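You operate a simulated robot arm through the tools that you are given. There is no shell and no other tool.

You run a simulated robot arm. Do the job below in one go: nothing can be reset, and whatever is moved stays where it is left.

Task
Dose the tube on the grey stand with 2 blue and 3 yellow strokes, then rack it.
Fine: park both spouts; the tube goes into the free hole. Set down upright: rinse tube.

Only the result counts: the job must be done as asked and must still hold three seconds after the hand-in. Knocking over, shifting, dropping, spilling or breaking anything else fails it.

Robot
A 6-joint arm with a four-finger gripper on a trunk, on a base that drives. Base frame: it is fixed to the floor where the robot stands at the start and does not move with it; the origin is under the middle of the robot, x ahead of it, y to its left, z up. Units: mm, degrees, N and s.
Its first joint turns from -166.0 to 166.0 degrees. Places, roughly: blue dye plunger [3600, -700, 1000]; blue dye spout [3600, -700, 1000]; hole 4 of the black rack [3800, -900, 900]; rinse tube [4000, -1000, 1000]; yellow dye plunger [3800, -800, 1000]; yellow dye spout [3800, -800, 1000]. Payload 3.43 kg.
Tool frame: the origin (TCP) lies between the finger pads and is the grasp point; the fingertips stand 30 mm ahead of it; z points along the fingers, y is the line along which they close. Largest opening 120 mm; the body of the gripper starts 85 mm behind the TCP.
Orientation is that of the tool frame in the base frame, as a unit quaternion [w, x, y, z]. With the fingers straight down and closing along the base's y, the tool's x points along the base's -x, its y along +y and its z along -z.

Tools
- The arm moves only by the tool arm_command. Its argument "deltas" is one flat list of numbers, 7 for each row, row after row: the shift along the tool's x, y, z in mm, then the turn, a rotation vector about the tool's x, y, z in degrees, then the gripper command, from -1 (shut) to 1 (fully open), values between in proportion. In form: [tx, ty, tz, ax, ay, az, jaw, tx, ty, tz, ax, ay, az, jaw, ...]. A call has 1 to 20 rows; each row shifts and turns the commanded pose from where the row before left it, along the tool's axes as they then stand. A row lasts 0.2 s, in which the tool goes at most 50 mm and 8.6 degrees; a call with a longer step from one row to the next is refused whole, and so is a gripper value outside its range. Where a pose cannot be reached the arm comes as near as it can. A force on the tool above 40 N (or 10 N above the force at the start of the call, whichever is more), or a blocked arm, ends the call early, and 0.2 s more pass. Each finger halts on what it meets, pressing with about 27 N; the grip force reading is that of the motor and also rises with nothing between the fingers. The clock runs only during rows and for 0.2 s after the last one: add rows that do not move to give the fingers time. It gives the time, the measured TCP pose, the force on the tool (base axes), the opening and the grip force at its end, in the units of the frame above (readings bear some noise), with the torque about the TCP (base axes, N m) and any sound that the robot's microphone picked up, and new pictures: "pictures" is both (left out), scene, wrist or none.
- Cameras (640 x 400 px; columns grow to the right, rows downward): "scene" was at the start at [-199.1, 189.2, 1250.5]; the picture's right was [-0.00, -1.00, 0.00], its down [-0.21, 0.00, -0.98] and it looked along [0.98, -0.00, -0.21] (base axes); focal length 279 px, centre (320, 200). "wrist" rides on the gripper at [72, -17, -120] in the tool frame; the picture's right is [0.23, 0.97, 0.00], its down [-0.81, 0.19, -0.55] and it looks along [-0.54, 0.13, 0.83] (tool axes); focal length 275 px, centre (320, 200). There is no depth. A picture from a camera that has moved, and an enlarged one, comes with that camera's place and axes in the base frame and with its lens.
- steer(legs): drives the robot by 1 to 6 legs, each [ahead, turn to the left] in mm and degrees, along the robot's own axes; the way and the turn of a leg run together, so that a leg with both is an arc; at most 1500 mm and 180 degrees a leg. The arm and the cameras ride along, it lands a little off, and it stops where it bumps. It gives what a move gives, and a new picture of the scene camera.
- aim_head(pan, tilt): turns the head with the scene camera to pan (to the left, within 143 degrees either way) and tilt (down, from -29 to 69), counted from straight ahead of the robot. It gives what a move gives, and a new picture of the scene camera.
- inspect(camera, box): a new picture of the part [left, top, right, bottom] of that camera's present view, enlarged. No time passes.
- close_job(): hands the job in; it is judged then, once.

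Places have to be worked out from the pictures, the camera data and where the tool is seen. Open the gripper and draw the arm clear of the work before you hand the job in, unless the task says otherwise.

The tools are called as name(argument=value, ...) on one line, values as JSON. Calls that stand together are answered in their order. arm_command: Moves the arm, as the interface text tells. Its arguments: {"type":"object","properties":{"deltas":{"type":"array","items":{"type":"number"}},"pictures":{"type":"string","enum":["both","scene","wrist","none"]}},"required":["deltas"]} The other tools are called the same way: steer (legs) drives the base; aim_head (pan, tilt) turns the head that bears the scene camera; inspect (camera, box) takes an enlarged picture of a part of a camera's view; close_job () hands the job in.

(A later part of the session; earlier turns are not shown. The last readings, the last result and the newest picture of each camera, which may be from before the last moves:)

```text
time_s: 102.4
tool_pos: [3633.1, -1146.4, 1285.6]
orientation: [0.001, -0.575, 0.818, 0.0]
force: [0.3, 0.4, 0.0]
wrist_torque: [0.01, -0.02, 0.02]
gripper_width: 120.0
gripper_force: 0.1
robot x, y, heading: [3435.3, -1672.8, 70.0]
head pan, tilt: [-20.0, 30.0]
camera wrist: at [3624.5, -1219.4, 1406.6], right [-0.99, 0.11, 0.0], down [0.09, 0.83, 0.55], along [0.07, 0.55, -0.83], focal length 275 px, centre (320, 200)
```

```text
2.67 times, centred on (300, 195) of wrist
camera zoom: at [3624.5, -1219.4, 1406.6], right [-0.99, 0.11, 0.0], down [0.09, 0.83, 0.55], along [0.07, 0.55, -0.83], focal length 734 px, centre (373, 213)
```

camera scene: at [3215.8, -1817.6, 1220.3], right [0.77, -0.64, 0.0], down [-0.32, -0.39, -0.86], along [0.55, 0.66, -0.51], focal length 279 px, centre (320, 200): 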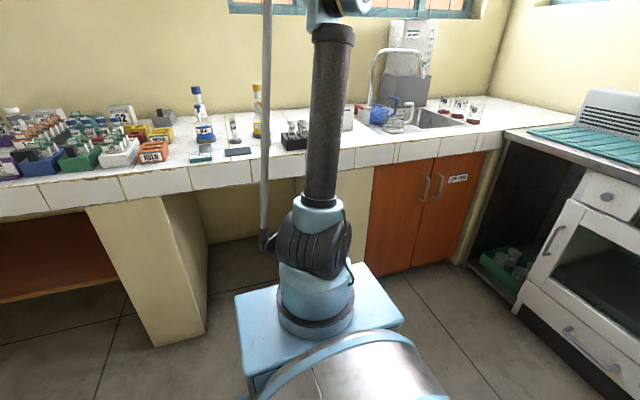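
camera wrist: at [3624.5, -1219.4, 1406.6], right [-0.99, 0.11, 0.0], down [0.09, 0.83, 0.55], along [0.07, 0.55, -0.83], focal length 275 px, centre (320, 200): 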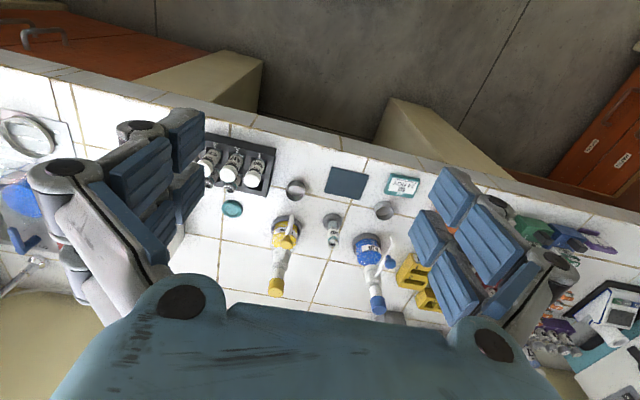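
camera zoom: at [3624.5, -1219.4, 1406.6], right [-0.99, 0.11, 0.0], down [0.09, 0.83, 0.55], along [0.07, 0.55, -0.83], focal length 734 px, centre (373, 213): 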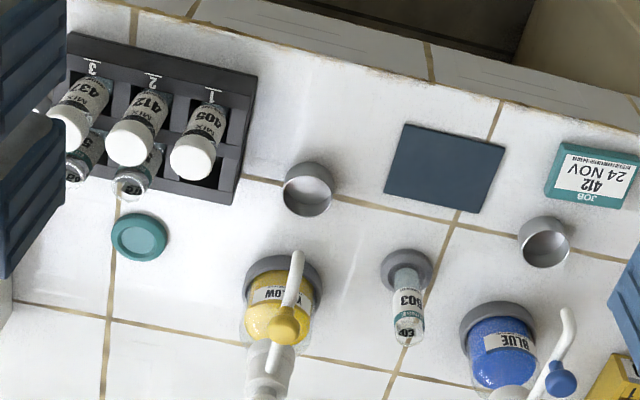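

Bench top comes out at z≈850, tube 503 at about (3642, −788) with its rim near z 944, blue axis ≈(3558, −692), yellow axis ≈(3762, −775). I swing the wrist camera to look at the rinse outlet and rack from the left side.

arm_command(deltas=[-20, -37, 26, 0, 0, 0, 1, -20, -37, 26, 0, 0, 0, 1, -20, -37, 26, 0, 0, 0, 1, -20, -37, 26, 0, 0, 0, 1, 0, 0, 0, 0, 0, 8.3, 1, 0, 0, 0, 0, 0, 8.3, 1, 0, 0, 0, 0, 0, 8.3, 1, 0, 0, 0, 0, 0, 8.3, 1, 0, 0, 0, 0, 0, 8.3, 1, 0, 0, 0, 0, 0, 8.3, 1, 0, 0, 0, 0, 0, 0, 1], pictures="both")

inspect(camera="wrist", box=[200, 60, 440, 260])

```text
time_s: 104.8
tool_pos: [3801.3, -1118.4, 1180.9]
orientation: [0.001, -0.174, 0.985, 0.001]
force: [-0.3, -0.1, -0.3]
wrist_torque: [-0.01, 0.0, 0.02]
gripper_width: 119.9
gripper_force: 0.0
robot x, y, heading: [3437.7, -1671.6, 70.2]
head pan, tilt: [-20.0, 30.0]
camera scene: at [3215.8, -1817.5, 1220.3], right [0.77, -0.64, 0.0], down [-0.32, -0.39, -0.86], along [0.55, 0.66, -0.51], focal length 279 px, centre (320, 200)
camera wrist: at [3739.1, -1160.4, 1302.2], right [-0.55, 0.83, 0.0], down [0.69, 0.46, 0.56], along [0.46, 0.31, -0.83], focal length 275 px, centre (320, 200)
```

scene: 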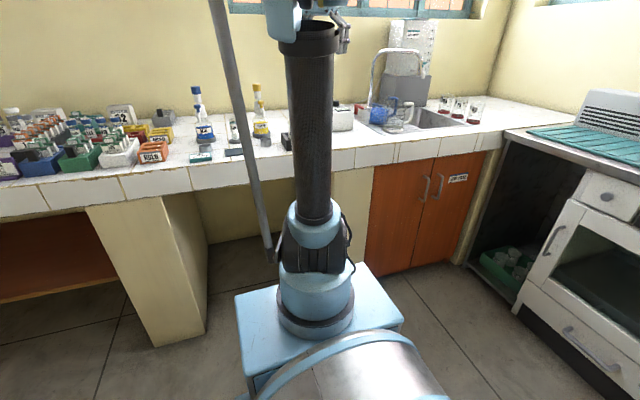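
wrist: 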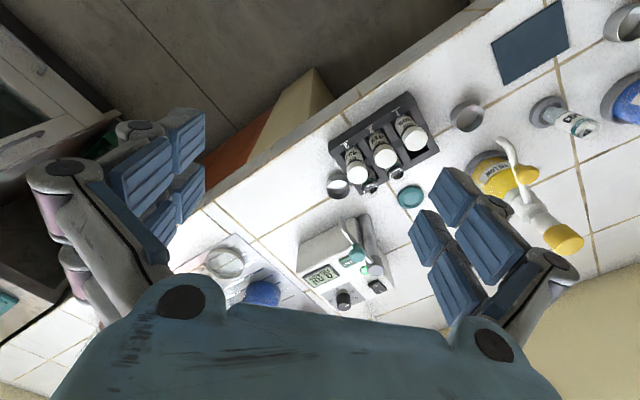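

```text
2.00 times, centred on (320, 160) of wrist
camera zoom: at [3739.1, -1160.4, 1302.2], right [-0.55, 0.83, 0.0], down [0.69, 0.46, 0.56], along [0.46, 0.31, -0.83], focal length 551 px, centre (320, 280)
```

zoom: 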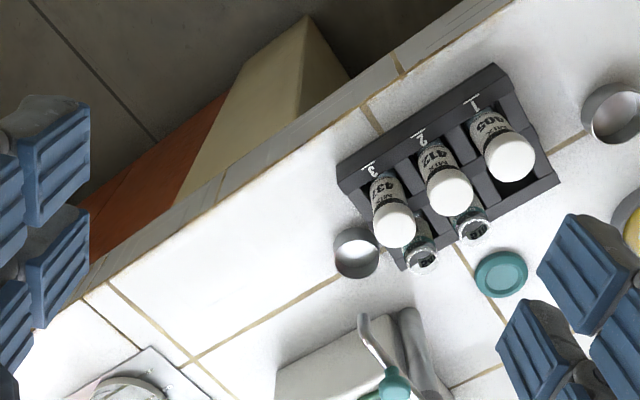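

The rinse outlet looks parked over its cup and nothing lies on its side; both dye spouts also are parked over their cups (tips at about (3513, −810) and (3721, −891), z≈958). I turn the wrist back and take a closer look at the blue spout and the tube.

arm_command(deltas=[0, 0, 0, 0, 0, -8.3, 1, 0, 0, 0, 0, 0, -8.3, 1, 0, 0, 0, 0, 0, -8.3, 1, 0, 0, 0, 0, 0, -8.3, 1, 0, 0, 0, 0, 0, -8.3, 1, 0, 0, 0, 0, 0, -8.3, 1, -10, 38.7, 2, 0, 0, 0, 1, -10, 38.7, 2, 0, 0, 0, 1, -10, 38.7, 2, 0, 0, 0, 1, -10, 38.7, 2, 0, 0, 0, 1, -10, 38.7, 2, 0, 0, 0, 1, -10, 38.7, 2, 0, 0, 0, 1, -10, 38.7, 2, 0, 0, 0, 1, 0, 0, 0, 0, 0, 0, 1], pictures="both")

inspect(camera="wrist", box=[180, 100, 440, 280])

```text
time_s: 107.8
tool_pos: [3573.1, -961.6, 1166.7]
orientation: [0.001, -0.574, 0.819, 0.0]
force: [0.3, -0.6, 0.3]
wrist_torque: [-0.01, 0.0, 0.02]
gripper_width: 120.2
gripper_force: 0.1
robot x, y, heading: [3436.1, -1676.0, 70.2]
head pan, tilt: [-20.0, 30.0]
camera scene: at [3215.8, -1817.5, 1220.3], right [0.77, -0.64, 0.0], down [-0.32, -0.39, -0.86], along [0.55, 0.66, -0.51], focal length 279 px, centre (320, 200)
camera wrist: at [3564.4, -1033.9, 1287.5], right [-0.99, 0.11, 0.0], down [0.09, 0.83, 0.55], along [0.07, 0.55, -0.83], focal length 275 px, centre (320, 200)
```

scene: 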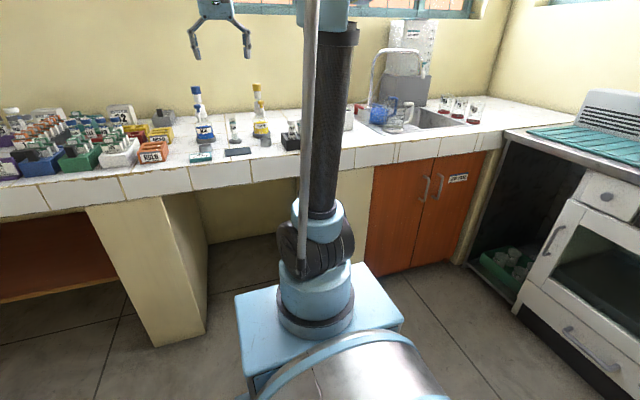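
wrist: 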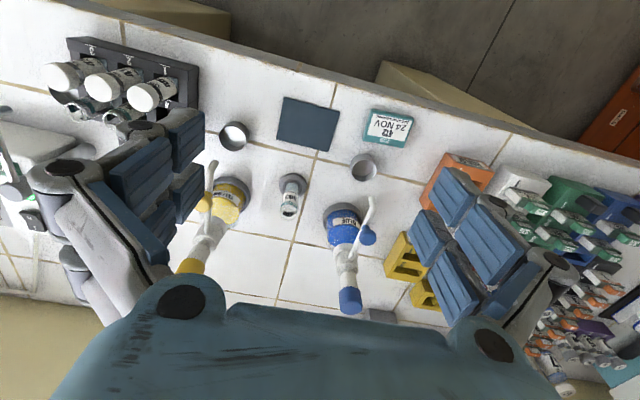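

```text
2.22 times, centred on (310, 190) of wrist
camera zoom: at [3564.4, -1033.9, 1287.5], right [-0.99, 0.11, 0.0], down [0.09, 0.83, 0.55], along [0.07, 0.55, -0.83], focal length 612 px, centre (342, 222)
```

zoom: 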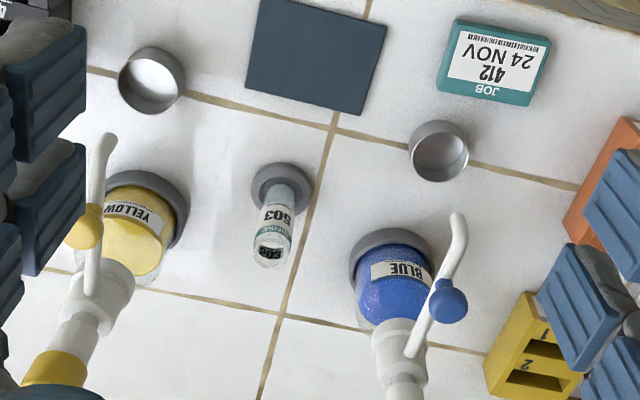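

Both spouts' geometry is clear; I need exact plunger axes, so I zoom in on the caps in this view.

inspect(camera="wrist", box=[280, 180, 440, 320])

inspect(camera="wrist", box=[160, 140, 320, 280])

inspect(camera="scene", box=[170, 70, 310, 160])

```text
2.86 times, centred on (360, 250) of wrist
camera zoom: at [3564.4, -1033.9, 1287.5], right [-0.99, 0.11, 0.0], down [0.09, 0.83, 0.55], along [0.07, 0.55, -0.83], focal length 786 px, centre (206, 57)
```

zoom: 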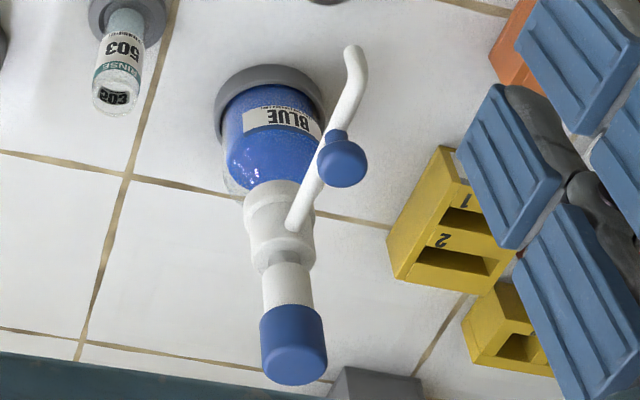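

```text
2.86 times, centred on (240, 210) of wrist
camera zoom: at [3564.4, -1033.9, 1287.5], right [-0.99, 0.11, 0.0], down [0.09, 0.83, 0.55], along [0.07, 0.55, -0.83], focal length 786 px, centre (549, 171)
```

zoom: 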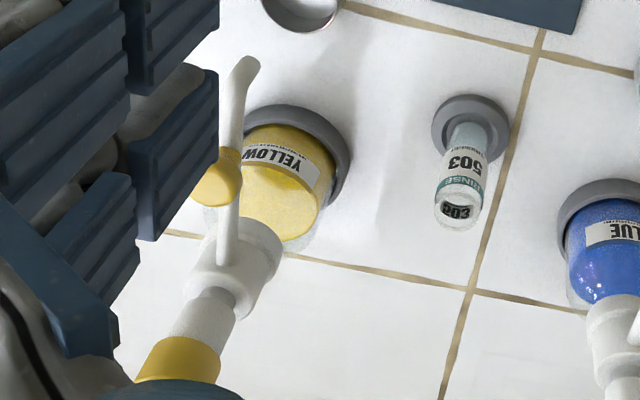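

```text
4.44 times, centred on (240, 115) of scene
camera zoom: at [3215.8, -1817.5, 1220.3], right [0.77, -0.64, 0.0], down [-0.32, -0.39, -0.86], along [0.55, 0.66, -0.51], focal length 1240 px, centre (676, 578)
```

zoom: 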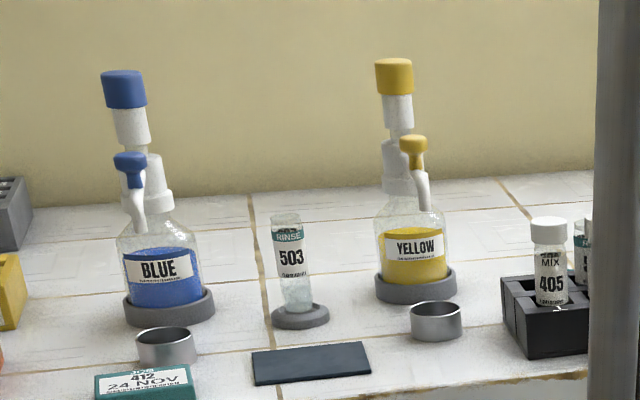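

Measured: blue plunger axis ≈(3561, −697), cap top z≈1055; blue knob ≈(3528, −774, 1000) at ~84 mm radius on the spout bar; tube at (3643, −788). I move above the blue knob with the jaw at 60 mm and stay high for a check.

arm_command(deltas=[-32, 21.3, 13, 0, 0, 0, 0.5, -32, 21.3, 13, 0, 0, 0, 0, -32, 21.3, 13, 0, 0, 0, 0, -32, 21.3, 13, 0, 0, 0, 0, -33, 21.2, 14, 0, 0, 0, 0, 0, 0, 0, 0, 0, 0, 0], pictures="both")

inspect(camera="wrist", box=[200, 100, 440, 250])

inspect(camera="scene", box=[150, 40, 310, 160])

```text
time_s: 109.2
tool_pos: [3524.7, -775.1, 1101.9]
orientation: [0.001, -0.574, 0.819, 0.0]
force: [-0.4, 0.4, -0.7]
wrist_torque: [0.0, 0.01, 0.0]
gripper_width: 60.1
gripper_force: 0.2
robot x, y, heading: [3434.7, -1673.7, 70.2]
head pan, tilt: [-20.0, 30.0]
camera scene: at [3215.8, -1817.5, 1220.3], right [0.77, -0.64, 0.0], down [-0.32, -0.39, -0.86], along [0.55, 0.66, -0.51], focal length 279 px, centre (320, 200)
camera wrist: at [3516.5, -849.0, 1223.5], right [-0.99, 0.11, 0.0], down [0.09, 0.83, 0.55], along [0.07, 0.55, -0.83], focal length 275 px, centre (320, 200)
```

scene: 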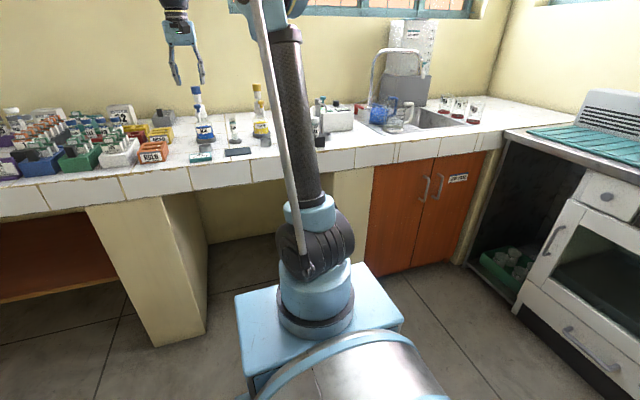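
wrist: 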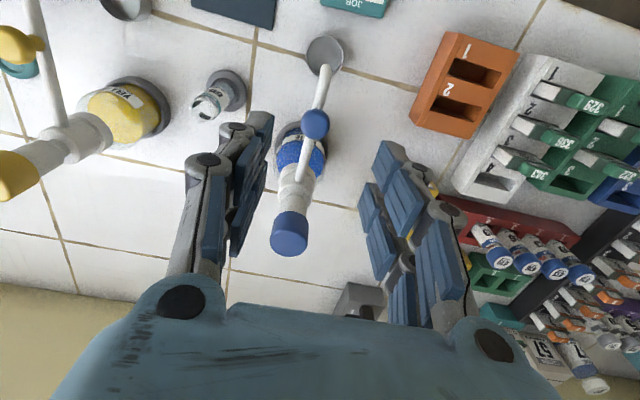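

```text
2.67 times, centred on (320, 175) of wrist
camera zoom: at [3516.5, -849.0, 1223.5], right [-0.99, 0.11, 0.0], down [0.09, 0.83, 0.55], along [0.07, 0.55, -0.83], focal length 734 px, centre (320, 267)
```

zoom: 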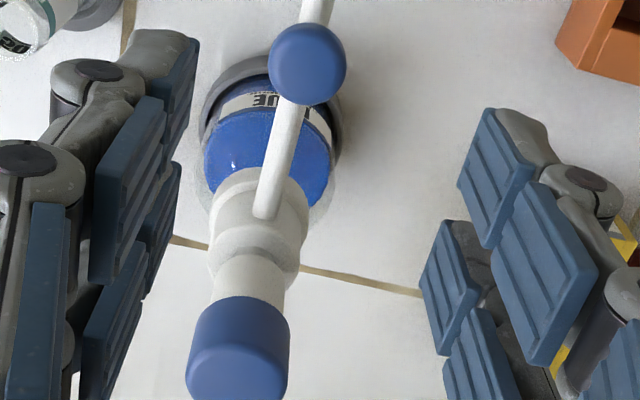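

```text
3.33 times, centred on (230, 100) of scene
camera zoom: at [3215.8, -1817.5, 1220.3], right [0.77, -0.64, 0.0], down [-0.32, -0.39, -0.86], along [0.55, 0.66, -0.51], focal length 930 px, centre (620, 533)
```

zoom: 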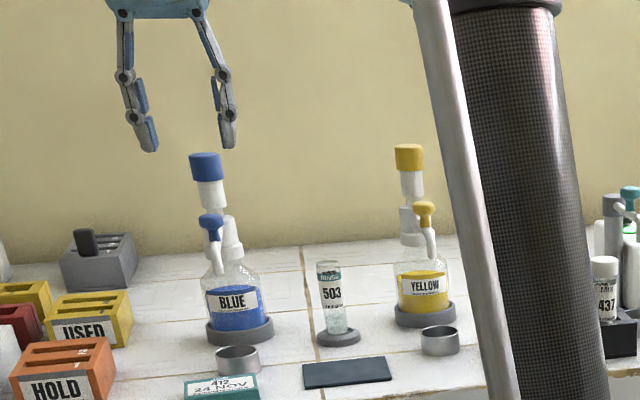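

The knob lies centred between the fingers (≈(3529, −776)). I shift 4 mm, lower to TCP z≈1000 around the knob and close the jaw to about 30 mm as a cage.

arm_command(deltas=[0, -4, 34, 0, 0, 0, 0, 0, 0, 34, 0, 0, 0, 0, 0, 0, 33, 0, 0, 0, 0, 0, 0, 0, 0, 0, 0, -0.5, 0, 0, 0, 0, 0, 0, -0.5], pictures="both")

inspect(camera="wrist", box=[200, 60, 440, 260])

inspect(camera="scene", box=[150, 50, 290, 160])

```text
time_s: 110.4
tool_pos: [3531.2, -776.0, 1001.1]
orientation: [0.002, -0.575, 0.818, 0.0]
force: [0.1, -0.1, -0.5]
wrist_torque: [0.0, -0.01, 0.03]
gripper_width: 29.8
gripper_force: 0.1
robot x, y, heading: [3437.7, -1676.1, 70.2]
head pan, tilt: [-20.0, 30.0]
camera scene: at [3215.8, -1817.4, 1220.3], right [0.77, -0.64, 0.0], down [-0.32, -0.39, -0.86], along [0.55, 0.66, -0.51], focal length 279 px, centre (320, 200)
camera wrist: at [3522.2, -849.7, 1122.3], right [-0.99, 0.11, 0.0], down [0.09, 0.83, 0.55], along [0.07, 0.55, -0.83], focal length 275 px, centre (320, 200)
```

scene: 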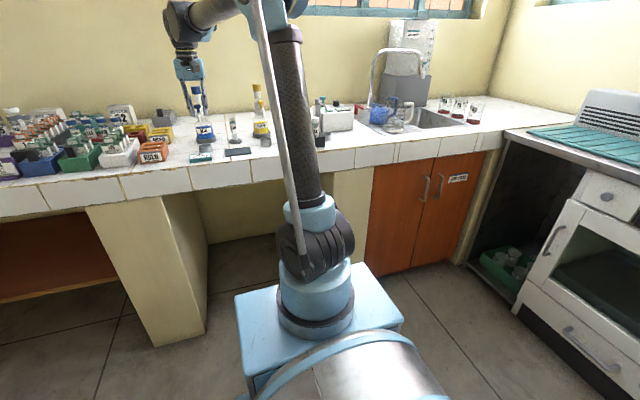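
wrist: 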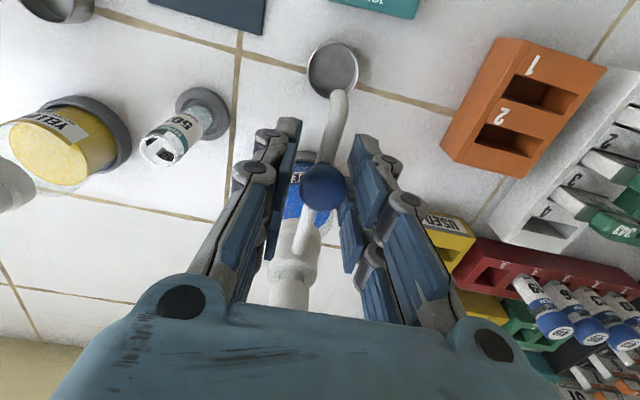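

```text
2.00 times, centred on (320, 160) of wrist
camera zoom: at [3522.2, -849.7, 1122.3], right [-0.99, 0.11, 0.0], down [0.09, 0.83, 0.55], along [0.07, 0.55, -0.83], focal length 551 px, centre (320, 280)
```

zoom: 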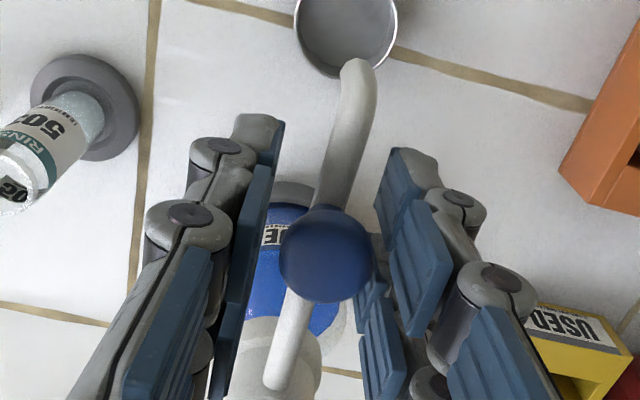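

```text
3.64 times, centred on (220, 105) of scene
camera zoom: at [3215.8, -1817.4, 1220.3], right [0.77, -0.64, 0.0], down [-0.32, -0.39, -0.86], along [0.55, 0.66, -0.51], focal length 1014 px, centre (684, 546)
```

zoom: 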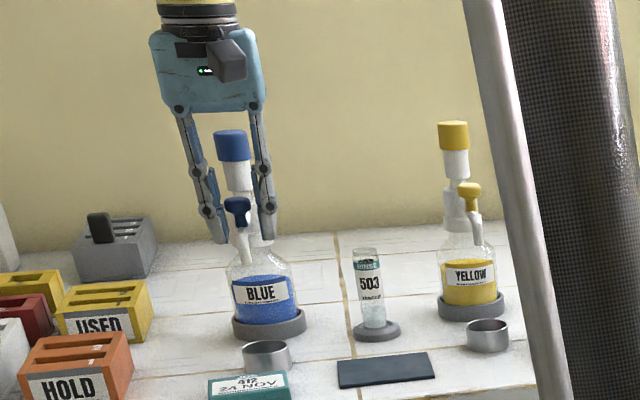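

The knob is caged between the fingertips. I now swing the blue spout counter-clockwise along its arc by 56° (10 rows, tool turning with it), then look.

arm_command(deltas=[-0.4, -8.3, 0, 0, 0, -5.6, -0.5, -0.4, -8.3, 0, 0, 0, -5.6, -0.5, -0.4, -8.3, 0, 0, 0, -5.6, -0.5, -0.4, -8.3, 0, 0, 0, -5.6, -0.5, -0.4, -8.3, 0, 0, 0, -5.6, -0.5, -0.4, -8.3, 0, 0, 0, -5.6, -0.5, -0.4, -8.3, 0, 0, 0, -5.6, -0.5, -0.4, -8.3, 0, 0, 0, -5.6, -0.5, -0.4, -8.3, 0, 0, 0, -5.6, -0.5, -0.4, -8.3, 0, 0, 0, -5.6, -0.5, 0, 0, 0, 0, 0, 0, -0.5], pictures="both")

inspect(camera="wrist", box=[200, 0, 440, 200])

inspect(camera="scene", box=[150, 50, 290, 160])

```text
time_s: 112.8
tool_pos: [3608.7, -764.8, 1000.3]
orientation: [-0.002, 0.892, -0.452, 0.001]
force: [0.6, 0.4, 1.0]
wrist_torque: [0.0, 0.01, 0.01]
gripper_width: 30.1
gripper_force: 0.1
robot x, y, heading: [3435.6, -1673.0, 70.1]
head pan, tilt: [-20.0, 30.0]
camera scene: at [3215.9, -1817.4, 1220.3], right [0.77, -0.64, 0.0], down [-0.32, -0.39, -0.86], along [0.55, 0.66, -0.51], focal length 279 px, centre (320, 200)
camera wrist: at [3663.8, -812.8, 1122.7], right [-0.65, -0.76, 0.0], down [-0.63, 0.54, 0.55], along [-0.42, 0.36, -0.83], focal length 275 px, centre (320, 200)
```

scene: 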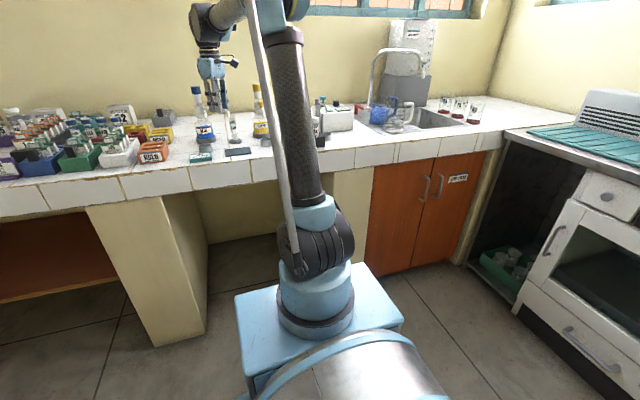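
wrist: 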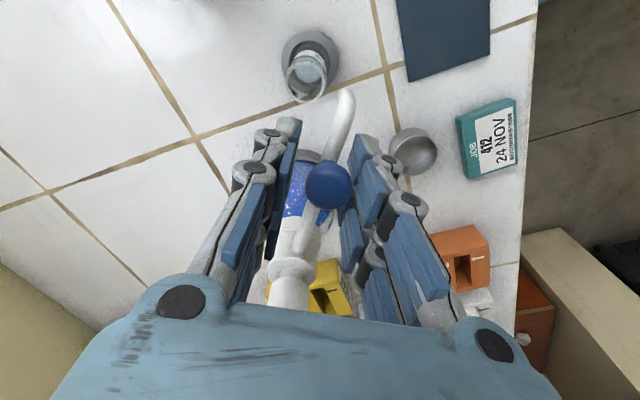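

```text
2.00 times, centred on (320, 100) of wrist
camera zoom: at [3663.8, -812.8, 1122.7], right [-0.65, -0.76, 0.0], down [-0.63, 0.54, 0.55], along [-0.42, 0.36, -0.83], focal length 551 px, centre (320, 400)
```

zoom: 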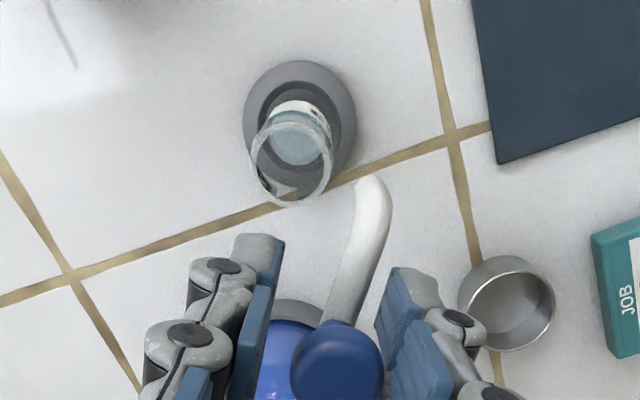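

```text
3.64 times, centred on (220, 105) of scene
camera zoom: at [3215.9, -1817.4, 1220.3], right [0.77, -0.64, 0.0], down [-0.32, -0.39, -0.86], along [0.55, 0.66, -0.51], focal length 1014 px, centre (684, 546)
```

zoom: 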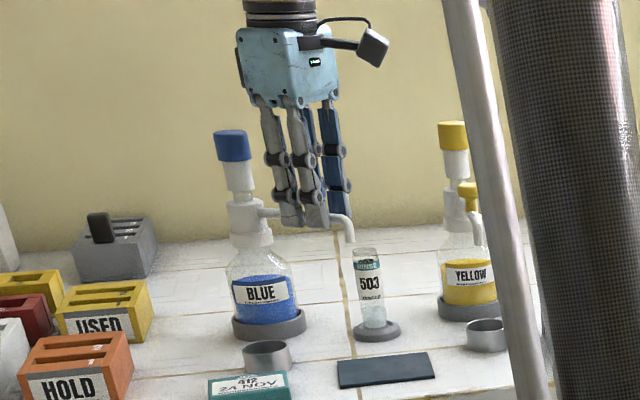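

The spout follows; its tip is now at about −57° around the axis while the tube lies at about −47°. I swing it another 9.6°.

arm_command(deltas=[-0.2, -4.75, 0, 0, 0, -3.2, -0.5, -0.2, -4.75, 0, 0, 0, -3.2, -0.5, -0.2, -4.75, 0, 0, 0, -3.2, -0.5, 0, 0, 0, 0, 0, 0, -0.5], pictures="both")

inspect(camera="wrist", box=[220, 20, 420, 160])

inspect(camera="scene", box=[190, 70, 290, 150])

```text
time_s: 113.8
tool_pos: [3618.9, -755.2, 1001.4]
orientation: [0.0, 0.926, -0.377, 0.002]
force: [0.2, -0.6, -0.2]
wrist_torque: [0.0, 0.01, 0.01]
gripper_width: 29.9
gripper_force: 0.0
robot x, y, heading: [3436.4, -1677.0, 70.0]
head pan, tilt: [-20.0, 30.0]
camera scene: at [3215.9, -1817.4, 1220.3], right [0.77, -0.64, 0.0], down [-0.32, -0.39, -0.86], along [0.55, 0.66, -0.51], focal length 279 px, centre (320, 200)
camera wrist: at [3681.2, -792.5, 1122.4], right [-0.51, -0.86, 0.0], down [-0.72, 0.43, 0.55], along [-0.47, 0.29, -0.83], focal length 275 px, centre (320, 200)
```

scene: 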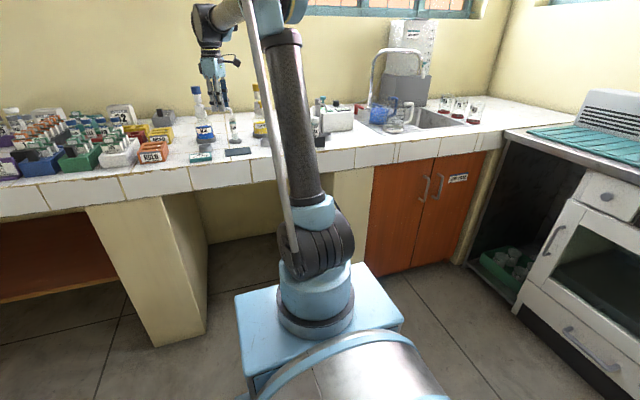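
wrist: 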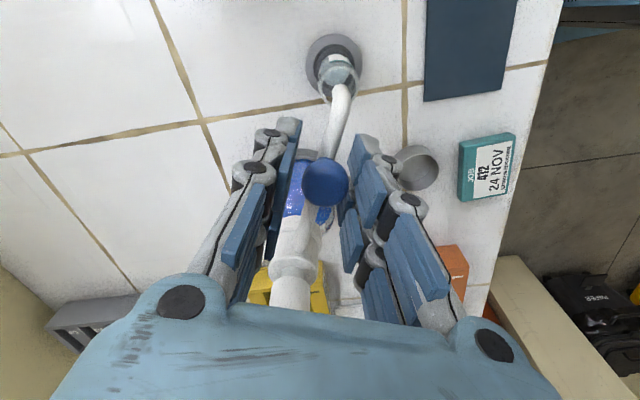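

```text
2.86 times, centred on (320, 90) of wrist
camera zoom: at [3681.2, -792.5, 1122.4], right [-0.51, -0.86, 0.0], down [-0.72, 0.43, 0.55], along [-0.47, 0.29, -0.83], focal length 786 px, centre (320, 514)
```

zoom: 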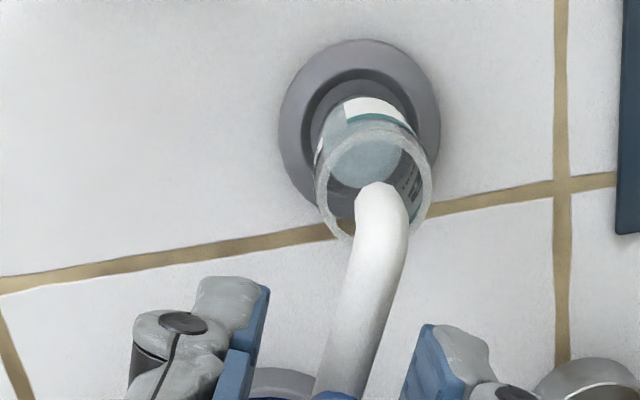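

```text
5.00 times, centred on (240, 110) of scene
camera zoom: at [3215.9, -1817.4, 1220.3], right [0.77, -0.64, 0.0], down [-0.32, -0.39, -0.86], along [0.55, 0.66, -0.51], focal length 1395 px, centre (720, 650)
```

zoom: 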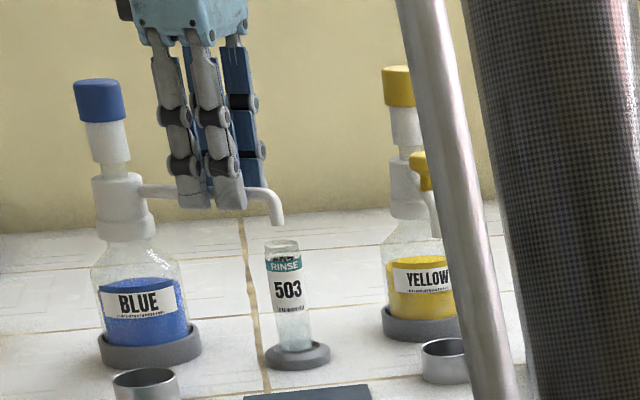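

The spout tip now stands over the tube mouth (within ~3 mm). I open the jaw a little, lift off, shut the jaw and move over the blue plunger cap.

arm_command(deltas=[0, 0, 0, 0, 0, 0, -0.2, 0, 0, 0, 0, 0, 0, -0.2, 0, 0, -38, 0, 0, 0, -0.2, 0, 0, -38, 0, 0, 0, -0.2, 0, 0, -38, 0, 0, 0, -0.6, -28, 0, 0, 0, 0, 0, -1, -28, 0, 0, 0, 0, 0, -1, -27, 0, 0, 0, 0, 0, -1, 0, 0, 0, 0, 0, 0, -1], pictures="both")

inspect(camera="scene", box=[170, 60, 290, 150])

inspect(camera="wrist", box=[220, 100, 420, 240])

```text
time_s: 115.8
tool_pos: [3558.9, -697.6, 1114.9]
orientation: [-0.001, 0.926, -0.378, 0.002]
force: [0.3, -0.6, 0.5]
wrist_torque: [0.0, 0.03, -0.02]
gripper_width: 0.2
gripper_force: 27.1
robot x, y, heading: [3438.0, -1675.8, 70.1]
head pan, tilt: [-20.0, 30.0]
camera scene: at [3215.8, -1817.4, 1220.3], right [0.77, -0.64, 0.0], down [-0.32, -0.39, -0.86], along [0.55, 0.66, -0.51], focal length 279 px, centre (320, 200)
camera wrist: at [3621.2, -734.8, 1235.0], right [-0.52, -0.86, 0.0], down [-0.72, 0.43, 0.55], along [-0.47, 0.29, -0.83], focal length 275 px, centre (320, 200)
```

scene: 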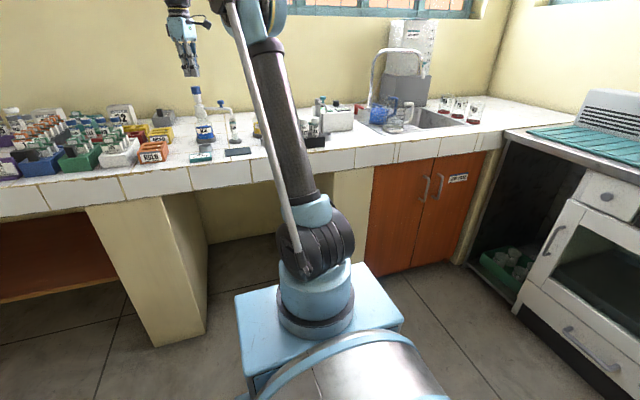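
wrist: 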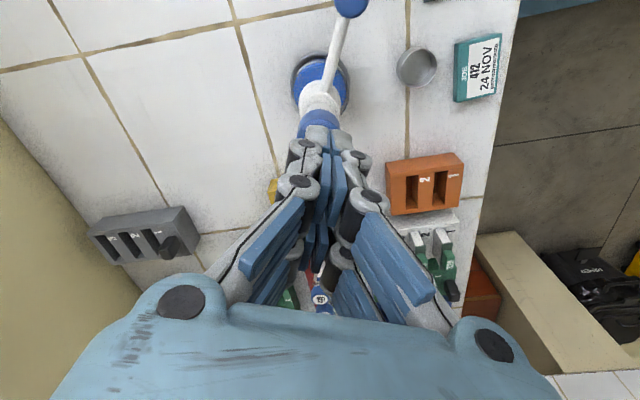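

```text
4.44 times, centred on (230, 105) of scene
camera zoom: at [3215.8, -1817.4, 1220.3], right [0.77, -0.64, 0.0], down [-0.32, -0.39, -0.86], along [0.55, 0.66, -0.51], focal length 1240 px, centre (720, 622)
```

zoom: 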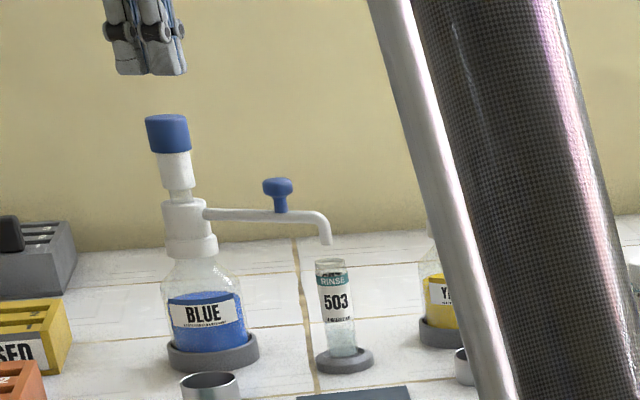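

```text
2.86 times, centred on (320, 170) of wrist
camera zoom: at [3621.2, -734.8, 1235.0], right [-0.52, -0.86, 0.0], down [-0.72, 0.43, 0.55], along [-0.47, 0.29, -0.83], focal length 786 px, centre (320, 286)
```

zoom: 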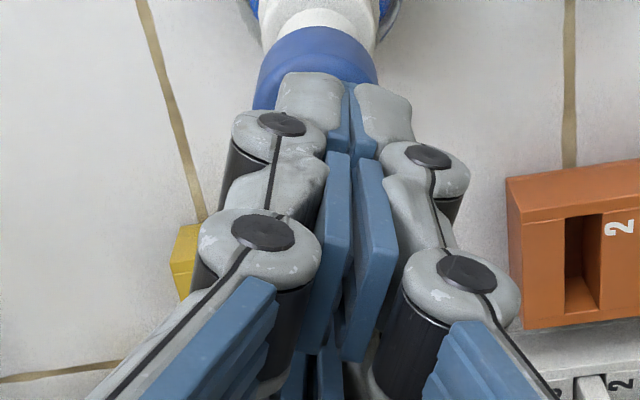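

The closed fingertips stand centred over the blue cap (top z≈1053), and from the scene the spout tip is in line with the tube. I go down slowly to make contact and read the force.

arm_command(deltas=[0, 0, 9, 0, 0, 0, -1, 0, 0, 9, 0, 0, 0, -1, 0, 0, 8, 0, 0, 0, -1, 0, 0, 3, 0, 0, 0, -1, 0, 0, 3, 0, 0, 0, -1, 0, 0, 3, 0, 0, 0, -1], pictures="none")

inspect(camera="scene", box=[170, 60, 290, 150])

```text
time_s: 117.2
tool_pos: [3560.1, -698.3, 1079.2]
orientation: [-0.001, 0.926, -0.377, 0.002]
force: [0.0, 1.8, 2.2]
wrist_torque: [0.01, 0.03, 0.0]
gripper_width: 6.2
gripper_force: 33.9
robot x, y, heading: [3433.5, -1677.8, 70.3]
head pan, tilt: [-20.0, 30.0]
```

```text
4.44 times, centred on (230, 105) of scene
camera zoom: at [3215.8, -1817.4, 1220.3], right [0.77, -0.64, 0.0], down [-0.32, -0.39, -0.86], along [0.55, 0.66, -0.51], focal length 1240 px, centre (720, 622)
```

zoom: 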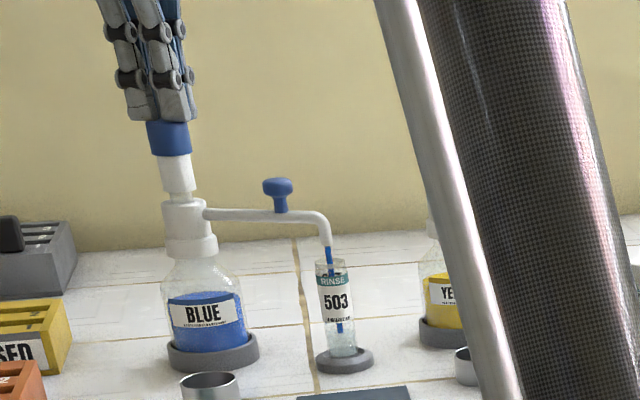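

Blue dye already flows into the tube with the cap just being pressed. I go on pressing down steadily to complete the stroke.

arm_command(deltas=[0, 0, 4, 0, 0, 0, -1, 0, 0, 4, 0, 0, 0, -1, 0, 0, 4, 0, 0, 0, -1], pictures="none")

inspect(camera="scene", box=[170, 60, 290, 150])

```text
time_s: 118.0
tool_pos: [3559.7, -697.5, 1067.4]
orientation: [-0.002, 0.926, -0.377, 0.001]
force: [-0.5, 1.9, 5.8]
wrist_torque: [0.02, 0.02, 0.0]
gripper_width: 6.2
gripper_force: 33.4
robot x, y, heading: [3433.1, -1674.5, 70.2]
head pan, tilt: [-20.0, 30.0]
heard: click
```

```text
4.44 times, centred on (230, 105) of scene
camera zoom: at [3215.8, -1817.5, 1220.3], right [0.77, -0.64, 0.0], down [-0.32, -0.39, -0.86], along [0.55, 0.66, -0.51], focal length 1240 px, centre (720, 622)
```

zoom: 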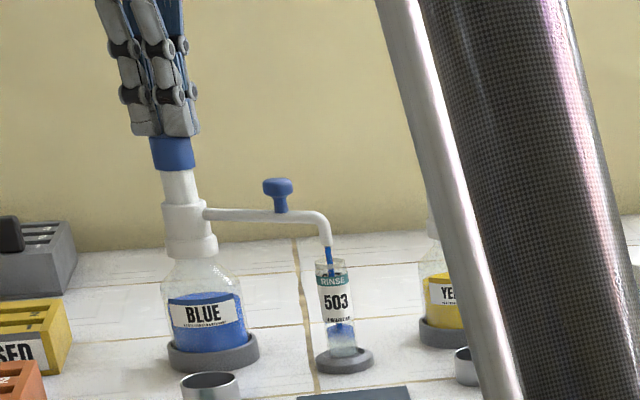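

A click was heard at TCP z≈1067: the first blue stroke is complete. I raise to let the plunger return and check it.

arm_command(deltas=[0, 0, -6, 0, 0, 0, -1, 0, 0, -8, 0, 0, 0, -1, 0, 0, -9, 0, 0, 0, -1, 0, 0, -9, 0, 0, 0, -1, 0, 0, 0, 0, 0, 0, -1, 0, 0, 0, 0, 0, 0, -1], pictures="none")

inspect(camera="scene", box=[170, 60, 290, 150])

```text
time_s: 119.4
tool_pos: [3560.8, -697.2, 1099.4]
orientation: [-0.001, 0.926, -0.377, 0.001]
force: [1.1, 0.3, -0.1]
wrist_torque: [0.02, 0.01, -0.01]
gripper_width: 0.1
gripper_force: 33.0
robot x, y, heading: [3439.9, -1673.6, 70.3]
head pan, tilt: [-20.0, 30.0]
```

```text
4.44 times, centred on (230, 105) of scene
camera zoom: at [3215.9, -1817.4, 1220.3], right [0.77, -0.64, 0.0], down [-0.32, -0.39, -0.86], along [0.55, 0.66, -0.51], focal length 1240 px, centre (720, 622)
```

zoom: 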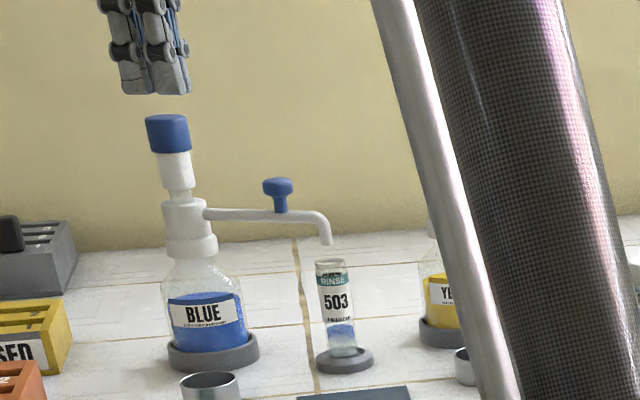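

The plunger is back up and the tube holds the first blue dose. I press the second blue stroke to the same depth.

arm_command(deltas=[0, 0, 8, 0, 0, 0, -1, 0, 0, 8, 0, 0, 0, -1, 0, 0, 4, 0, 0, 0, -1, 0, 0, 4, 0, 0, 0, -1, 0, 0, 4, 0, 0, 0, -1, 0, 0, 4, 0, 0, 0, -1, 0, 0, 0, 0, 0, 0, -1], pictures="none")

inspect(camera="scene", box=[170, 60, 290, 150])

```text
time_s: 121.0
tool_pos: [3559.0, -697.0, 1068.7]
orientation: [-0.001, 0.926, -0.377, 0.002]
force: [-1.8, -0.6, 5.4]
wrist_torque: [-0.04, 0.04, -0.01]
gripper_width: 6.0
gripper_force: 33.4
robot x, y, heading: [3438.6, -1672.3, 70.1]
head pan, tilt: [-20.0, 30.0]
heard: click
```

```text
4.44 times, centred on (230, 105) of scene
camera zoom: at [3215.8, -1817.7, 1220.3], right [0.77, -0.64, 0.0], down [-0.32, -0.39, -0.86], along [0.55, 0.66, -0.51], focal length 1240 px, centre (720, 622)
```

zoom: 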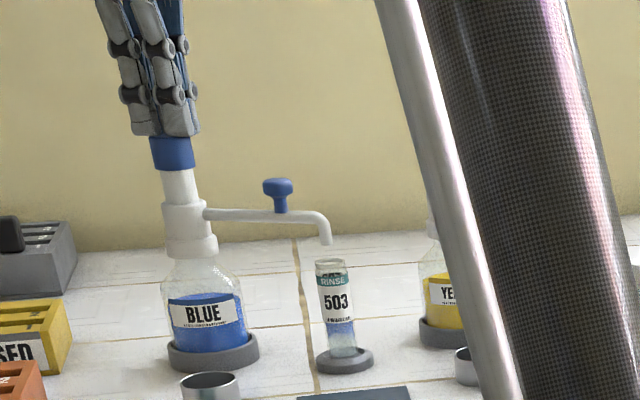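

Second click heard, and the level in the tube has risen. I lift, move back out over the spout knob with the jaw at 60 mm, and lower around it.

arm_command(deltas=[0, 0, -8, 0, 0, 0, -1, 0, 0, -19, 0, 0, 0, -1, 0, 0, -19, 0, 0, 0, -1, 28, 0, 0, 0, 0, 0, -0.3, 28, 0, 0, 0, 0, 0, 0, 27, 0, 0, 0, 0, 0, 0, 0, 0, 0, 0, 0, 0, 0], pictures="wrist")

inspect(camera="scene", box=[170, 60, 290, 150])

```text
time_s: 122.6
tool_pos: [3619.5, -756.9, 1112.5]
orientation: [-0.002, 0.926, -0.378, 0.001]
force: [0.1, 0.0, 0.1]
wrist_torque: [0.02, 0.0, 0.0]
gripper_width: 60.0
gripper_force: 0.1
robot x, y, heading: [3438.1, -1674.6, 70.1]
head pan, tilt: [-20.0, 30.0]
camera wrist: at [3681.0, -793.6, 1233.8], right [-0.51, -0.86, 0.0], down [-0.72, 0.43, 0.55], along [-0.47, 0.29, -0.83], focal length 275 px, centre (320, 200)
```

wrist: 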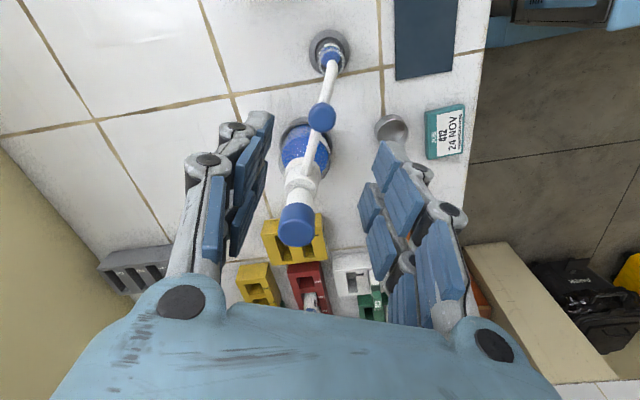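

```text
4.44 times, centred on (230, 105) of scene
camera zoom: at [3215.9, -1817.3, 1220.3], right [0.77, -0.64, 0.0], down [-0.32, -0.39, -0.86], along [0.55, 0.66, -0.51], focal length 1240 px, centre (720, 622)
```

zoom: 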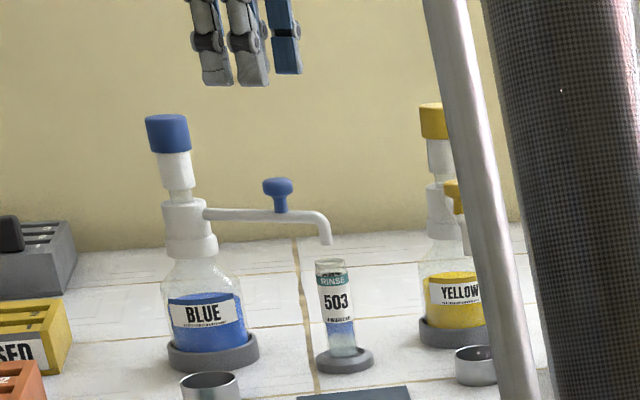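

The knob is centred between the fingers. I lower, cage it and swing the spout back clockwise by about 67° to its park over the cup.

arm_command(deltas=[0, 0, 38, 0, 0, 0, 0, 0, 0, 38, 0, 0, 0, 0, 0, 0, 36, 0, 0, 0, 0, 0, 0, 0, 0, 0, 0, -0.5, 0, 0, 0, 0, 0, 0, -0.5, -0.4, 8.3, 0, 0, 0, 5.6, -0.5, -0.4, 8.3, 0, 0, 0, 5.6, -0.5, -0.4, 8.3, 0, 0, 0, 5.6, -0.5, -0.4, 8.3, 0, 0, 0, 5.6, -0.5, -0.4, 8.3, 0, 0, 0, 5.6, -0.5, -0.4, 8.3, 0, 0, 0, 5.6, -0.5, -0.4, 8.3, 0, 0, 0, 5.6, -0.5, -0.4, 8.3, 0, 0, 0, 5.6, -0.5, -0.4, 8.3, 0, 0, 0, 5.6, -0.5, -0.4, 8.3, 0, 0, 0, 5.6, -0.5, -0.4, 8.3, 0, 0, 0, 5.6, -0.5, -0.4, 8.3, 0, 0, 0, 5.6, -0.5, 0, 0, 0, 0, 0, 0, -0.5], pictures="both")

inspect(camera="wrist", box=[220, 20, 420, 160])

inspect(camera="scene", box=[150, 50, 290, 160])

```text
time_s: 126.4
tool_pos: [3526.9, -776.7, 1001.1]
orientation: [0.001, -0.562, 0.827, 0.0]
force: [-0.6, 0.9, 1.5]
wrist_torque: [0.0, -0.01, 0.02]
gripper_width: 30.1
gripper_force: 0.2
robot x, y, heading: [3437.2, -1677.0, 70.2]
head pan, tilt: [-20.0, 30.0]
camera scene: at [3215.8, -1817.4, 1220.3], right [0.77, -0.64, 0.0], down [-0.32, -0.39, -0.86], along [0.55, 0.66, -0.51], focal length 279 px, centre (320, 200)
camera wrist: at [3515.5, -848.6, 1122.8], right [-0.99, 0.14, 0.0], down [0.12, 0.82, 0.55], along [0.08, 0.55, -0.83], focal length 275 px, centre (320, 200)
```

scene: 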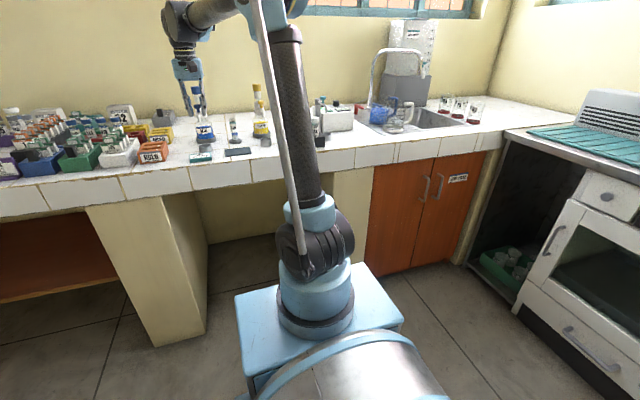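
wrist: 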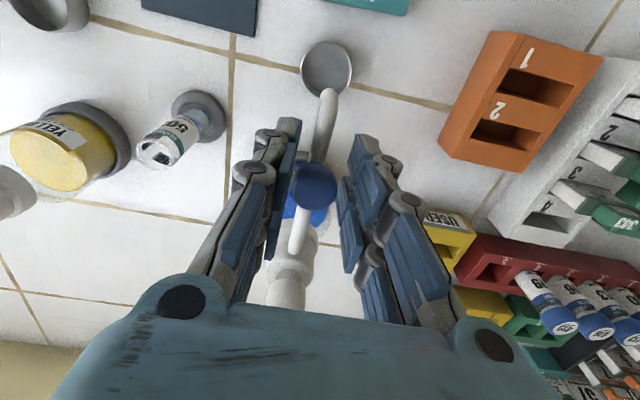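

```text
2.86 times, centred on (320, 90) of wrist
camera zoom: at [3515.5, -848.6, 1122.8], right [-0.99, 0.14, 0.0], down [0.12, 0.82, 0.55], along [0.08, 0.55, -0.83], focal length 786 px, centre (320, 514)
```

zoom: 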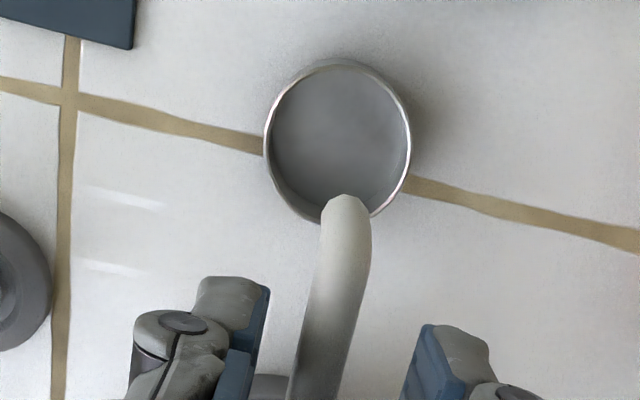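

```text
3.64 times, centred on (220, 105) of scene
camera zoom: at [3215.8, -1817.4, 1220.3], right [0.77, -0.64, 0.0], down [-0.32, -0.39, -0.86], along [0.55, 0.66, -0.51], focal length 1014 px, centre (684, 546)
```

zoom: 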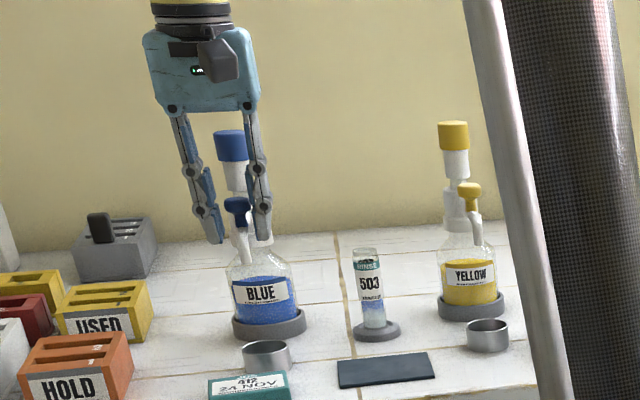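

The blue spout tip is back at (3515, −817), within 1 mm of where it was parked, right over its cup. I open, lift and move over to the yellow knob.

arm_command(deltas=[0, 0, 0, 0, 0, 0, -0.2, 0, 0, 0, 0, 0, 0, 0, 0, 0, -38, 0, 0, 0, 0, 0, 0, -38, 0, 0, 0, 0, 0, 0, -38, 0, 0, 0, 0, 1.6, -37.2, 0, 0, 0, 0, 0, 1.6, -37.2, 0, 0, 0, 0, 0, 1.6, -37.2, 0, 0, 0, 0, 0, 1.6, -37.2, 0, 0, 0, 0, 0, 1.6, -37.2, 0, 0, 0, 0, 0, 1.6, -37.2, 0, 0, 0, 0, 0, 0, 0, 0, 0, 0, 0, 0], pictures="both")

inspect(camera="wrist", box=[200, 60, 440, 260])

inspect(camera="scene", box=[170, 50, 310, 160])

```text
time_s: 129.0
tool_pos: [3731.0, -865.5, 1117.4]
orientation: [0.002, -0.563, 0.827, -0.001]
force: [0.0, 0.2, 0.2]
wrist_torque: [0.05, 0.01, 0.02]
gripper_width: 60.0
gripper_force: 0.0
robot x, y, heading: [3437.8, -1675.1, 70.3]
head pan, tilt: [-20.0, 30.0]
camera scene: at [3215.9, -1817.4, 1220.3], right [0.77, -0.64, 0.0], down [-0.32, -0.39, -0.86], along [0.55, 0.66, -0.51], focal length 279 px, centre (320, 200)
camera wrist: at [3720.4, -938.0, 1237.7], right [-0.99, 0.14, 0.0], down [0.12, 0.82, 0.55], along [0.08, 0.55, -0.83], focal length 275 px, centre (320, 200)
```

scene: 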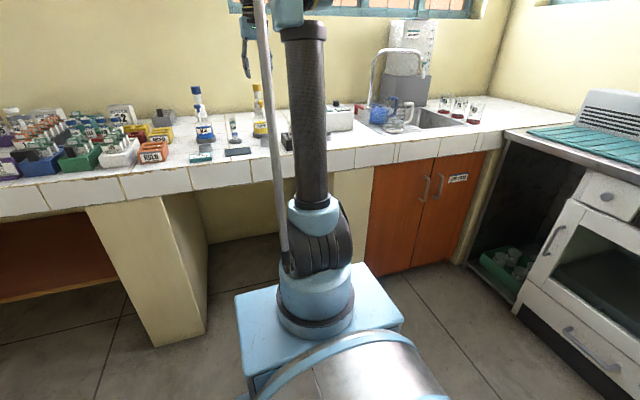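
wrist: 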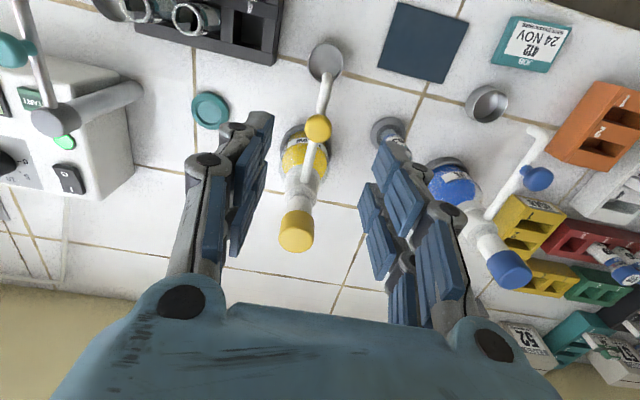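

```text
2.00 times, centred on (320, 160) of wrist
camera zoom: at [3720.4, -938.0, 1237.7], right [-0.99, 0.14, 0.0], down [0.12, 0.82, 0.55], along [0.08, 0.55, -0.83], focal length 551 px, centre (320, 280)
```

zoom: 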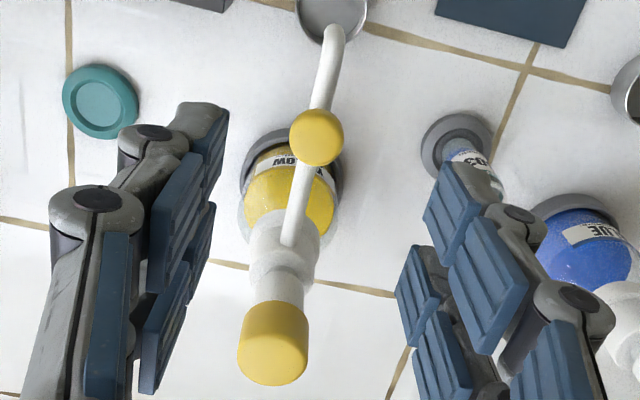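

```text
3.64 times, centred on (240, 105) of scene
camera zoom: at [3215.9, -1817.4, 1220.3], right [0.77, -0.64, 0.0], down [-0.32, -0.39, -0.86], along [0.55, 0.66, -0.51], focal length 1014 px, centre (611, 546)
```

zoom: 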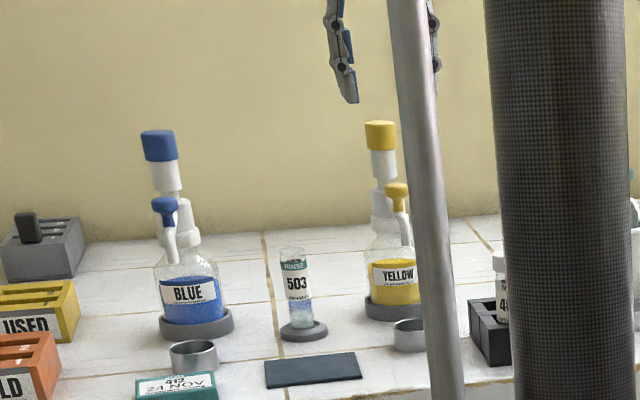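

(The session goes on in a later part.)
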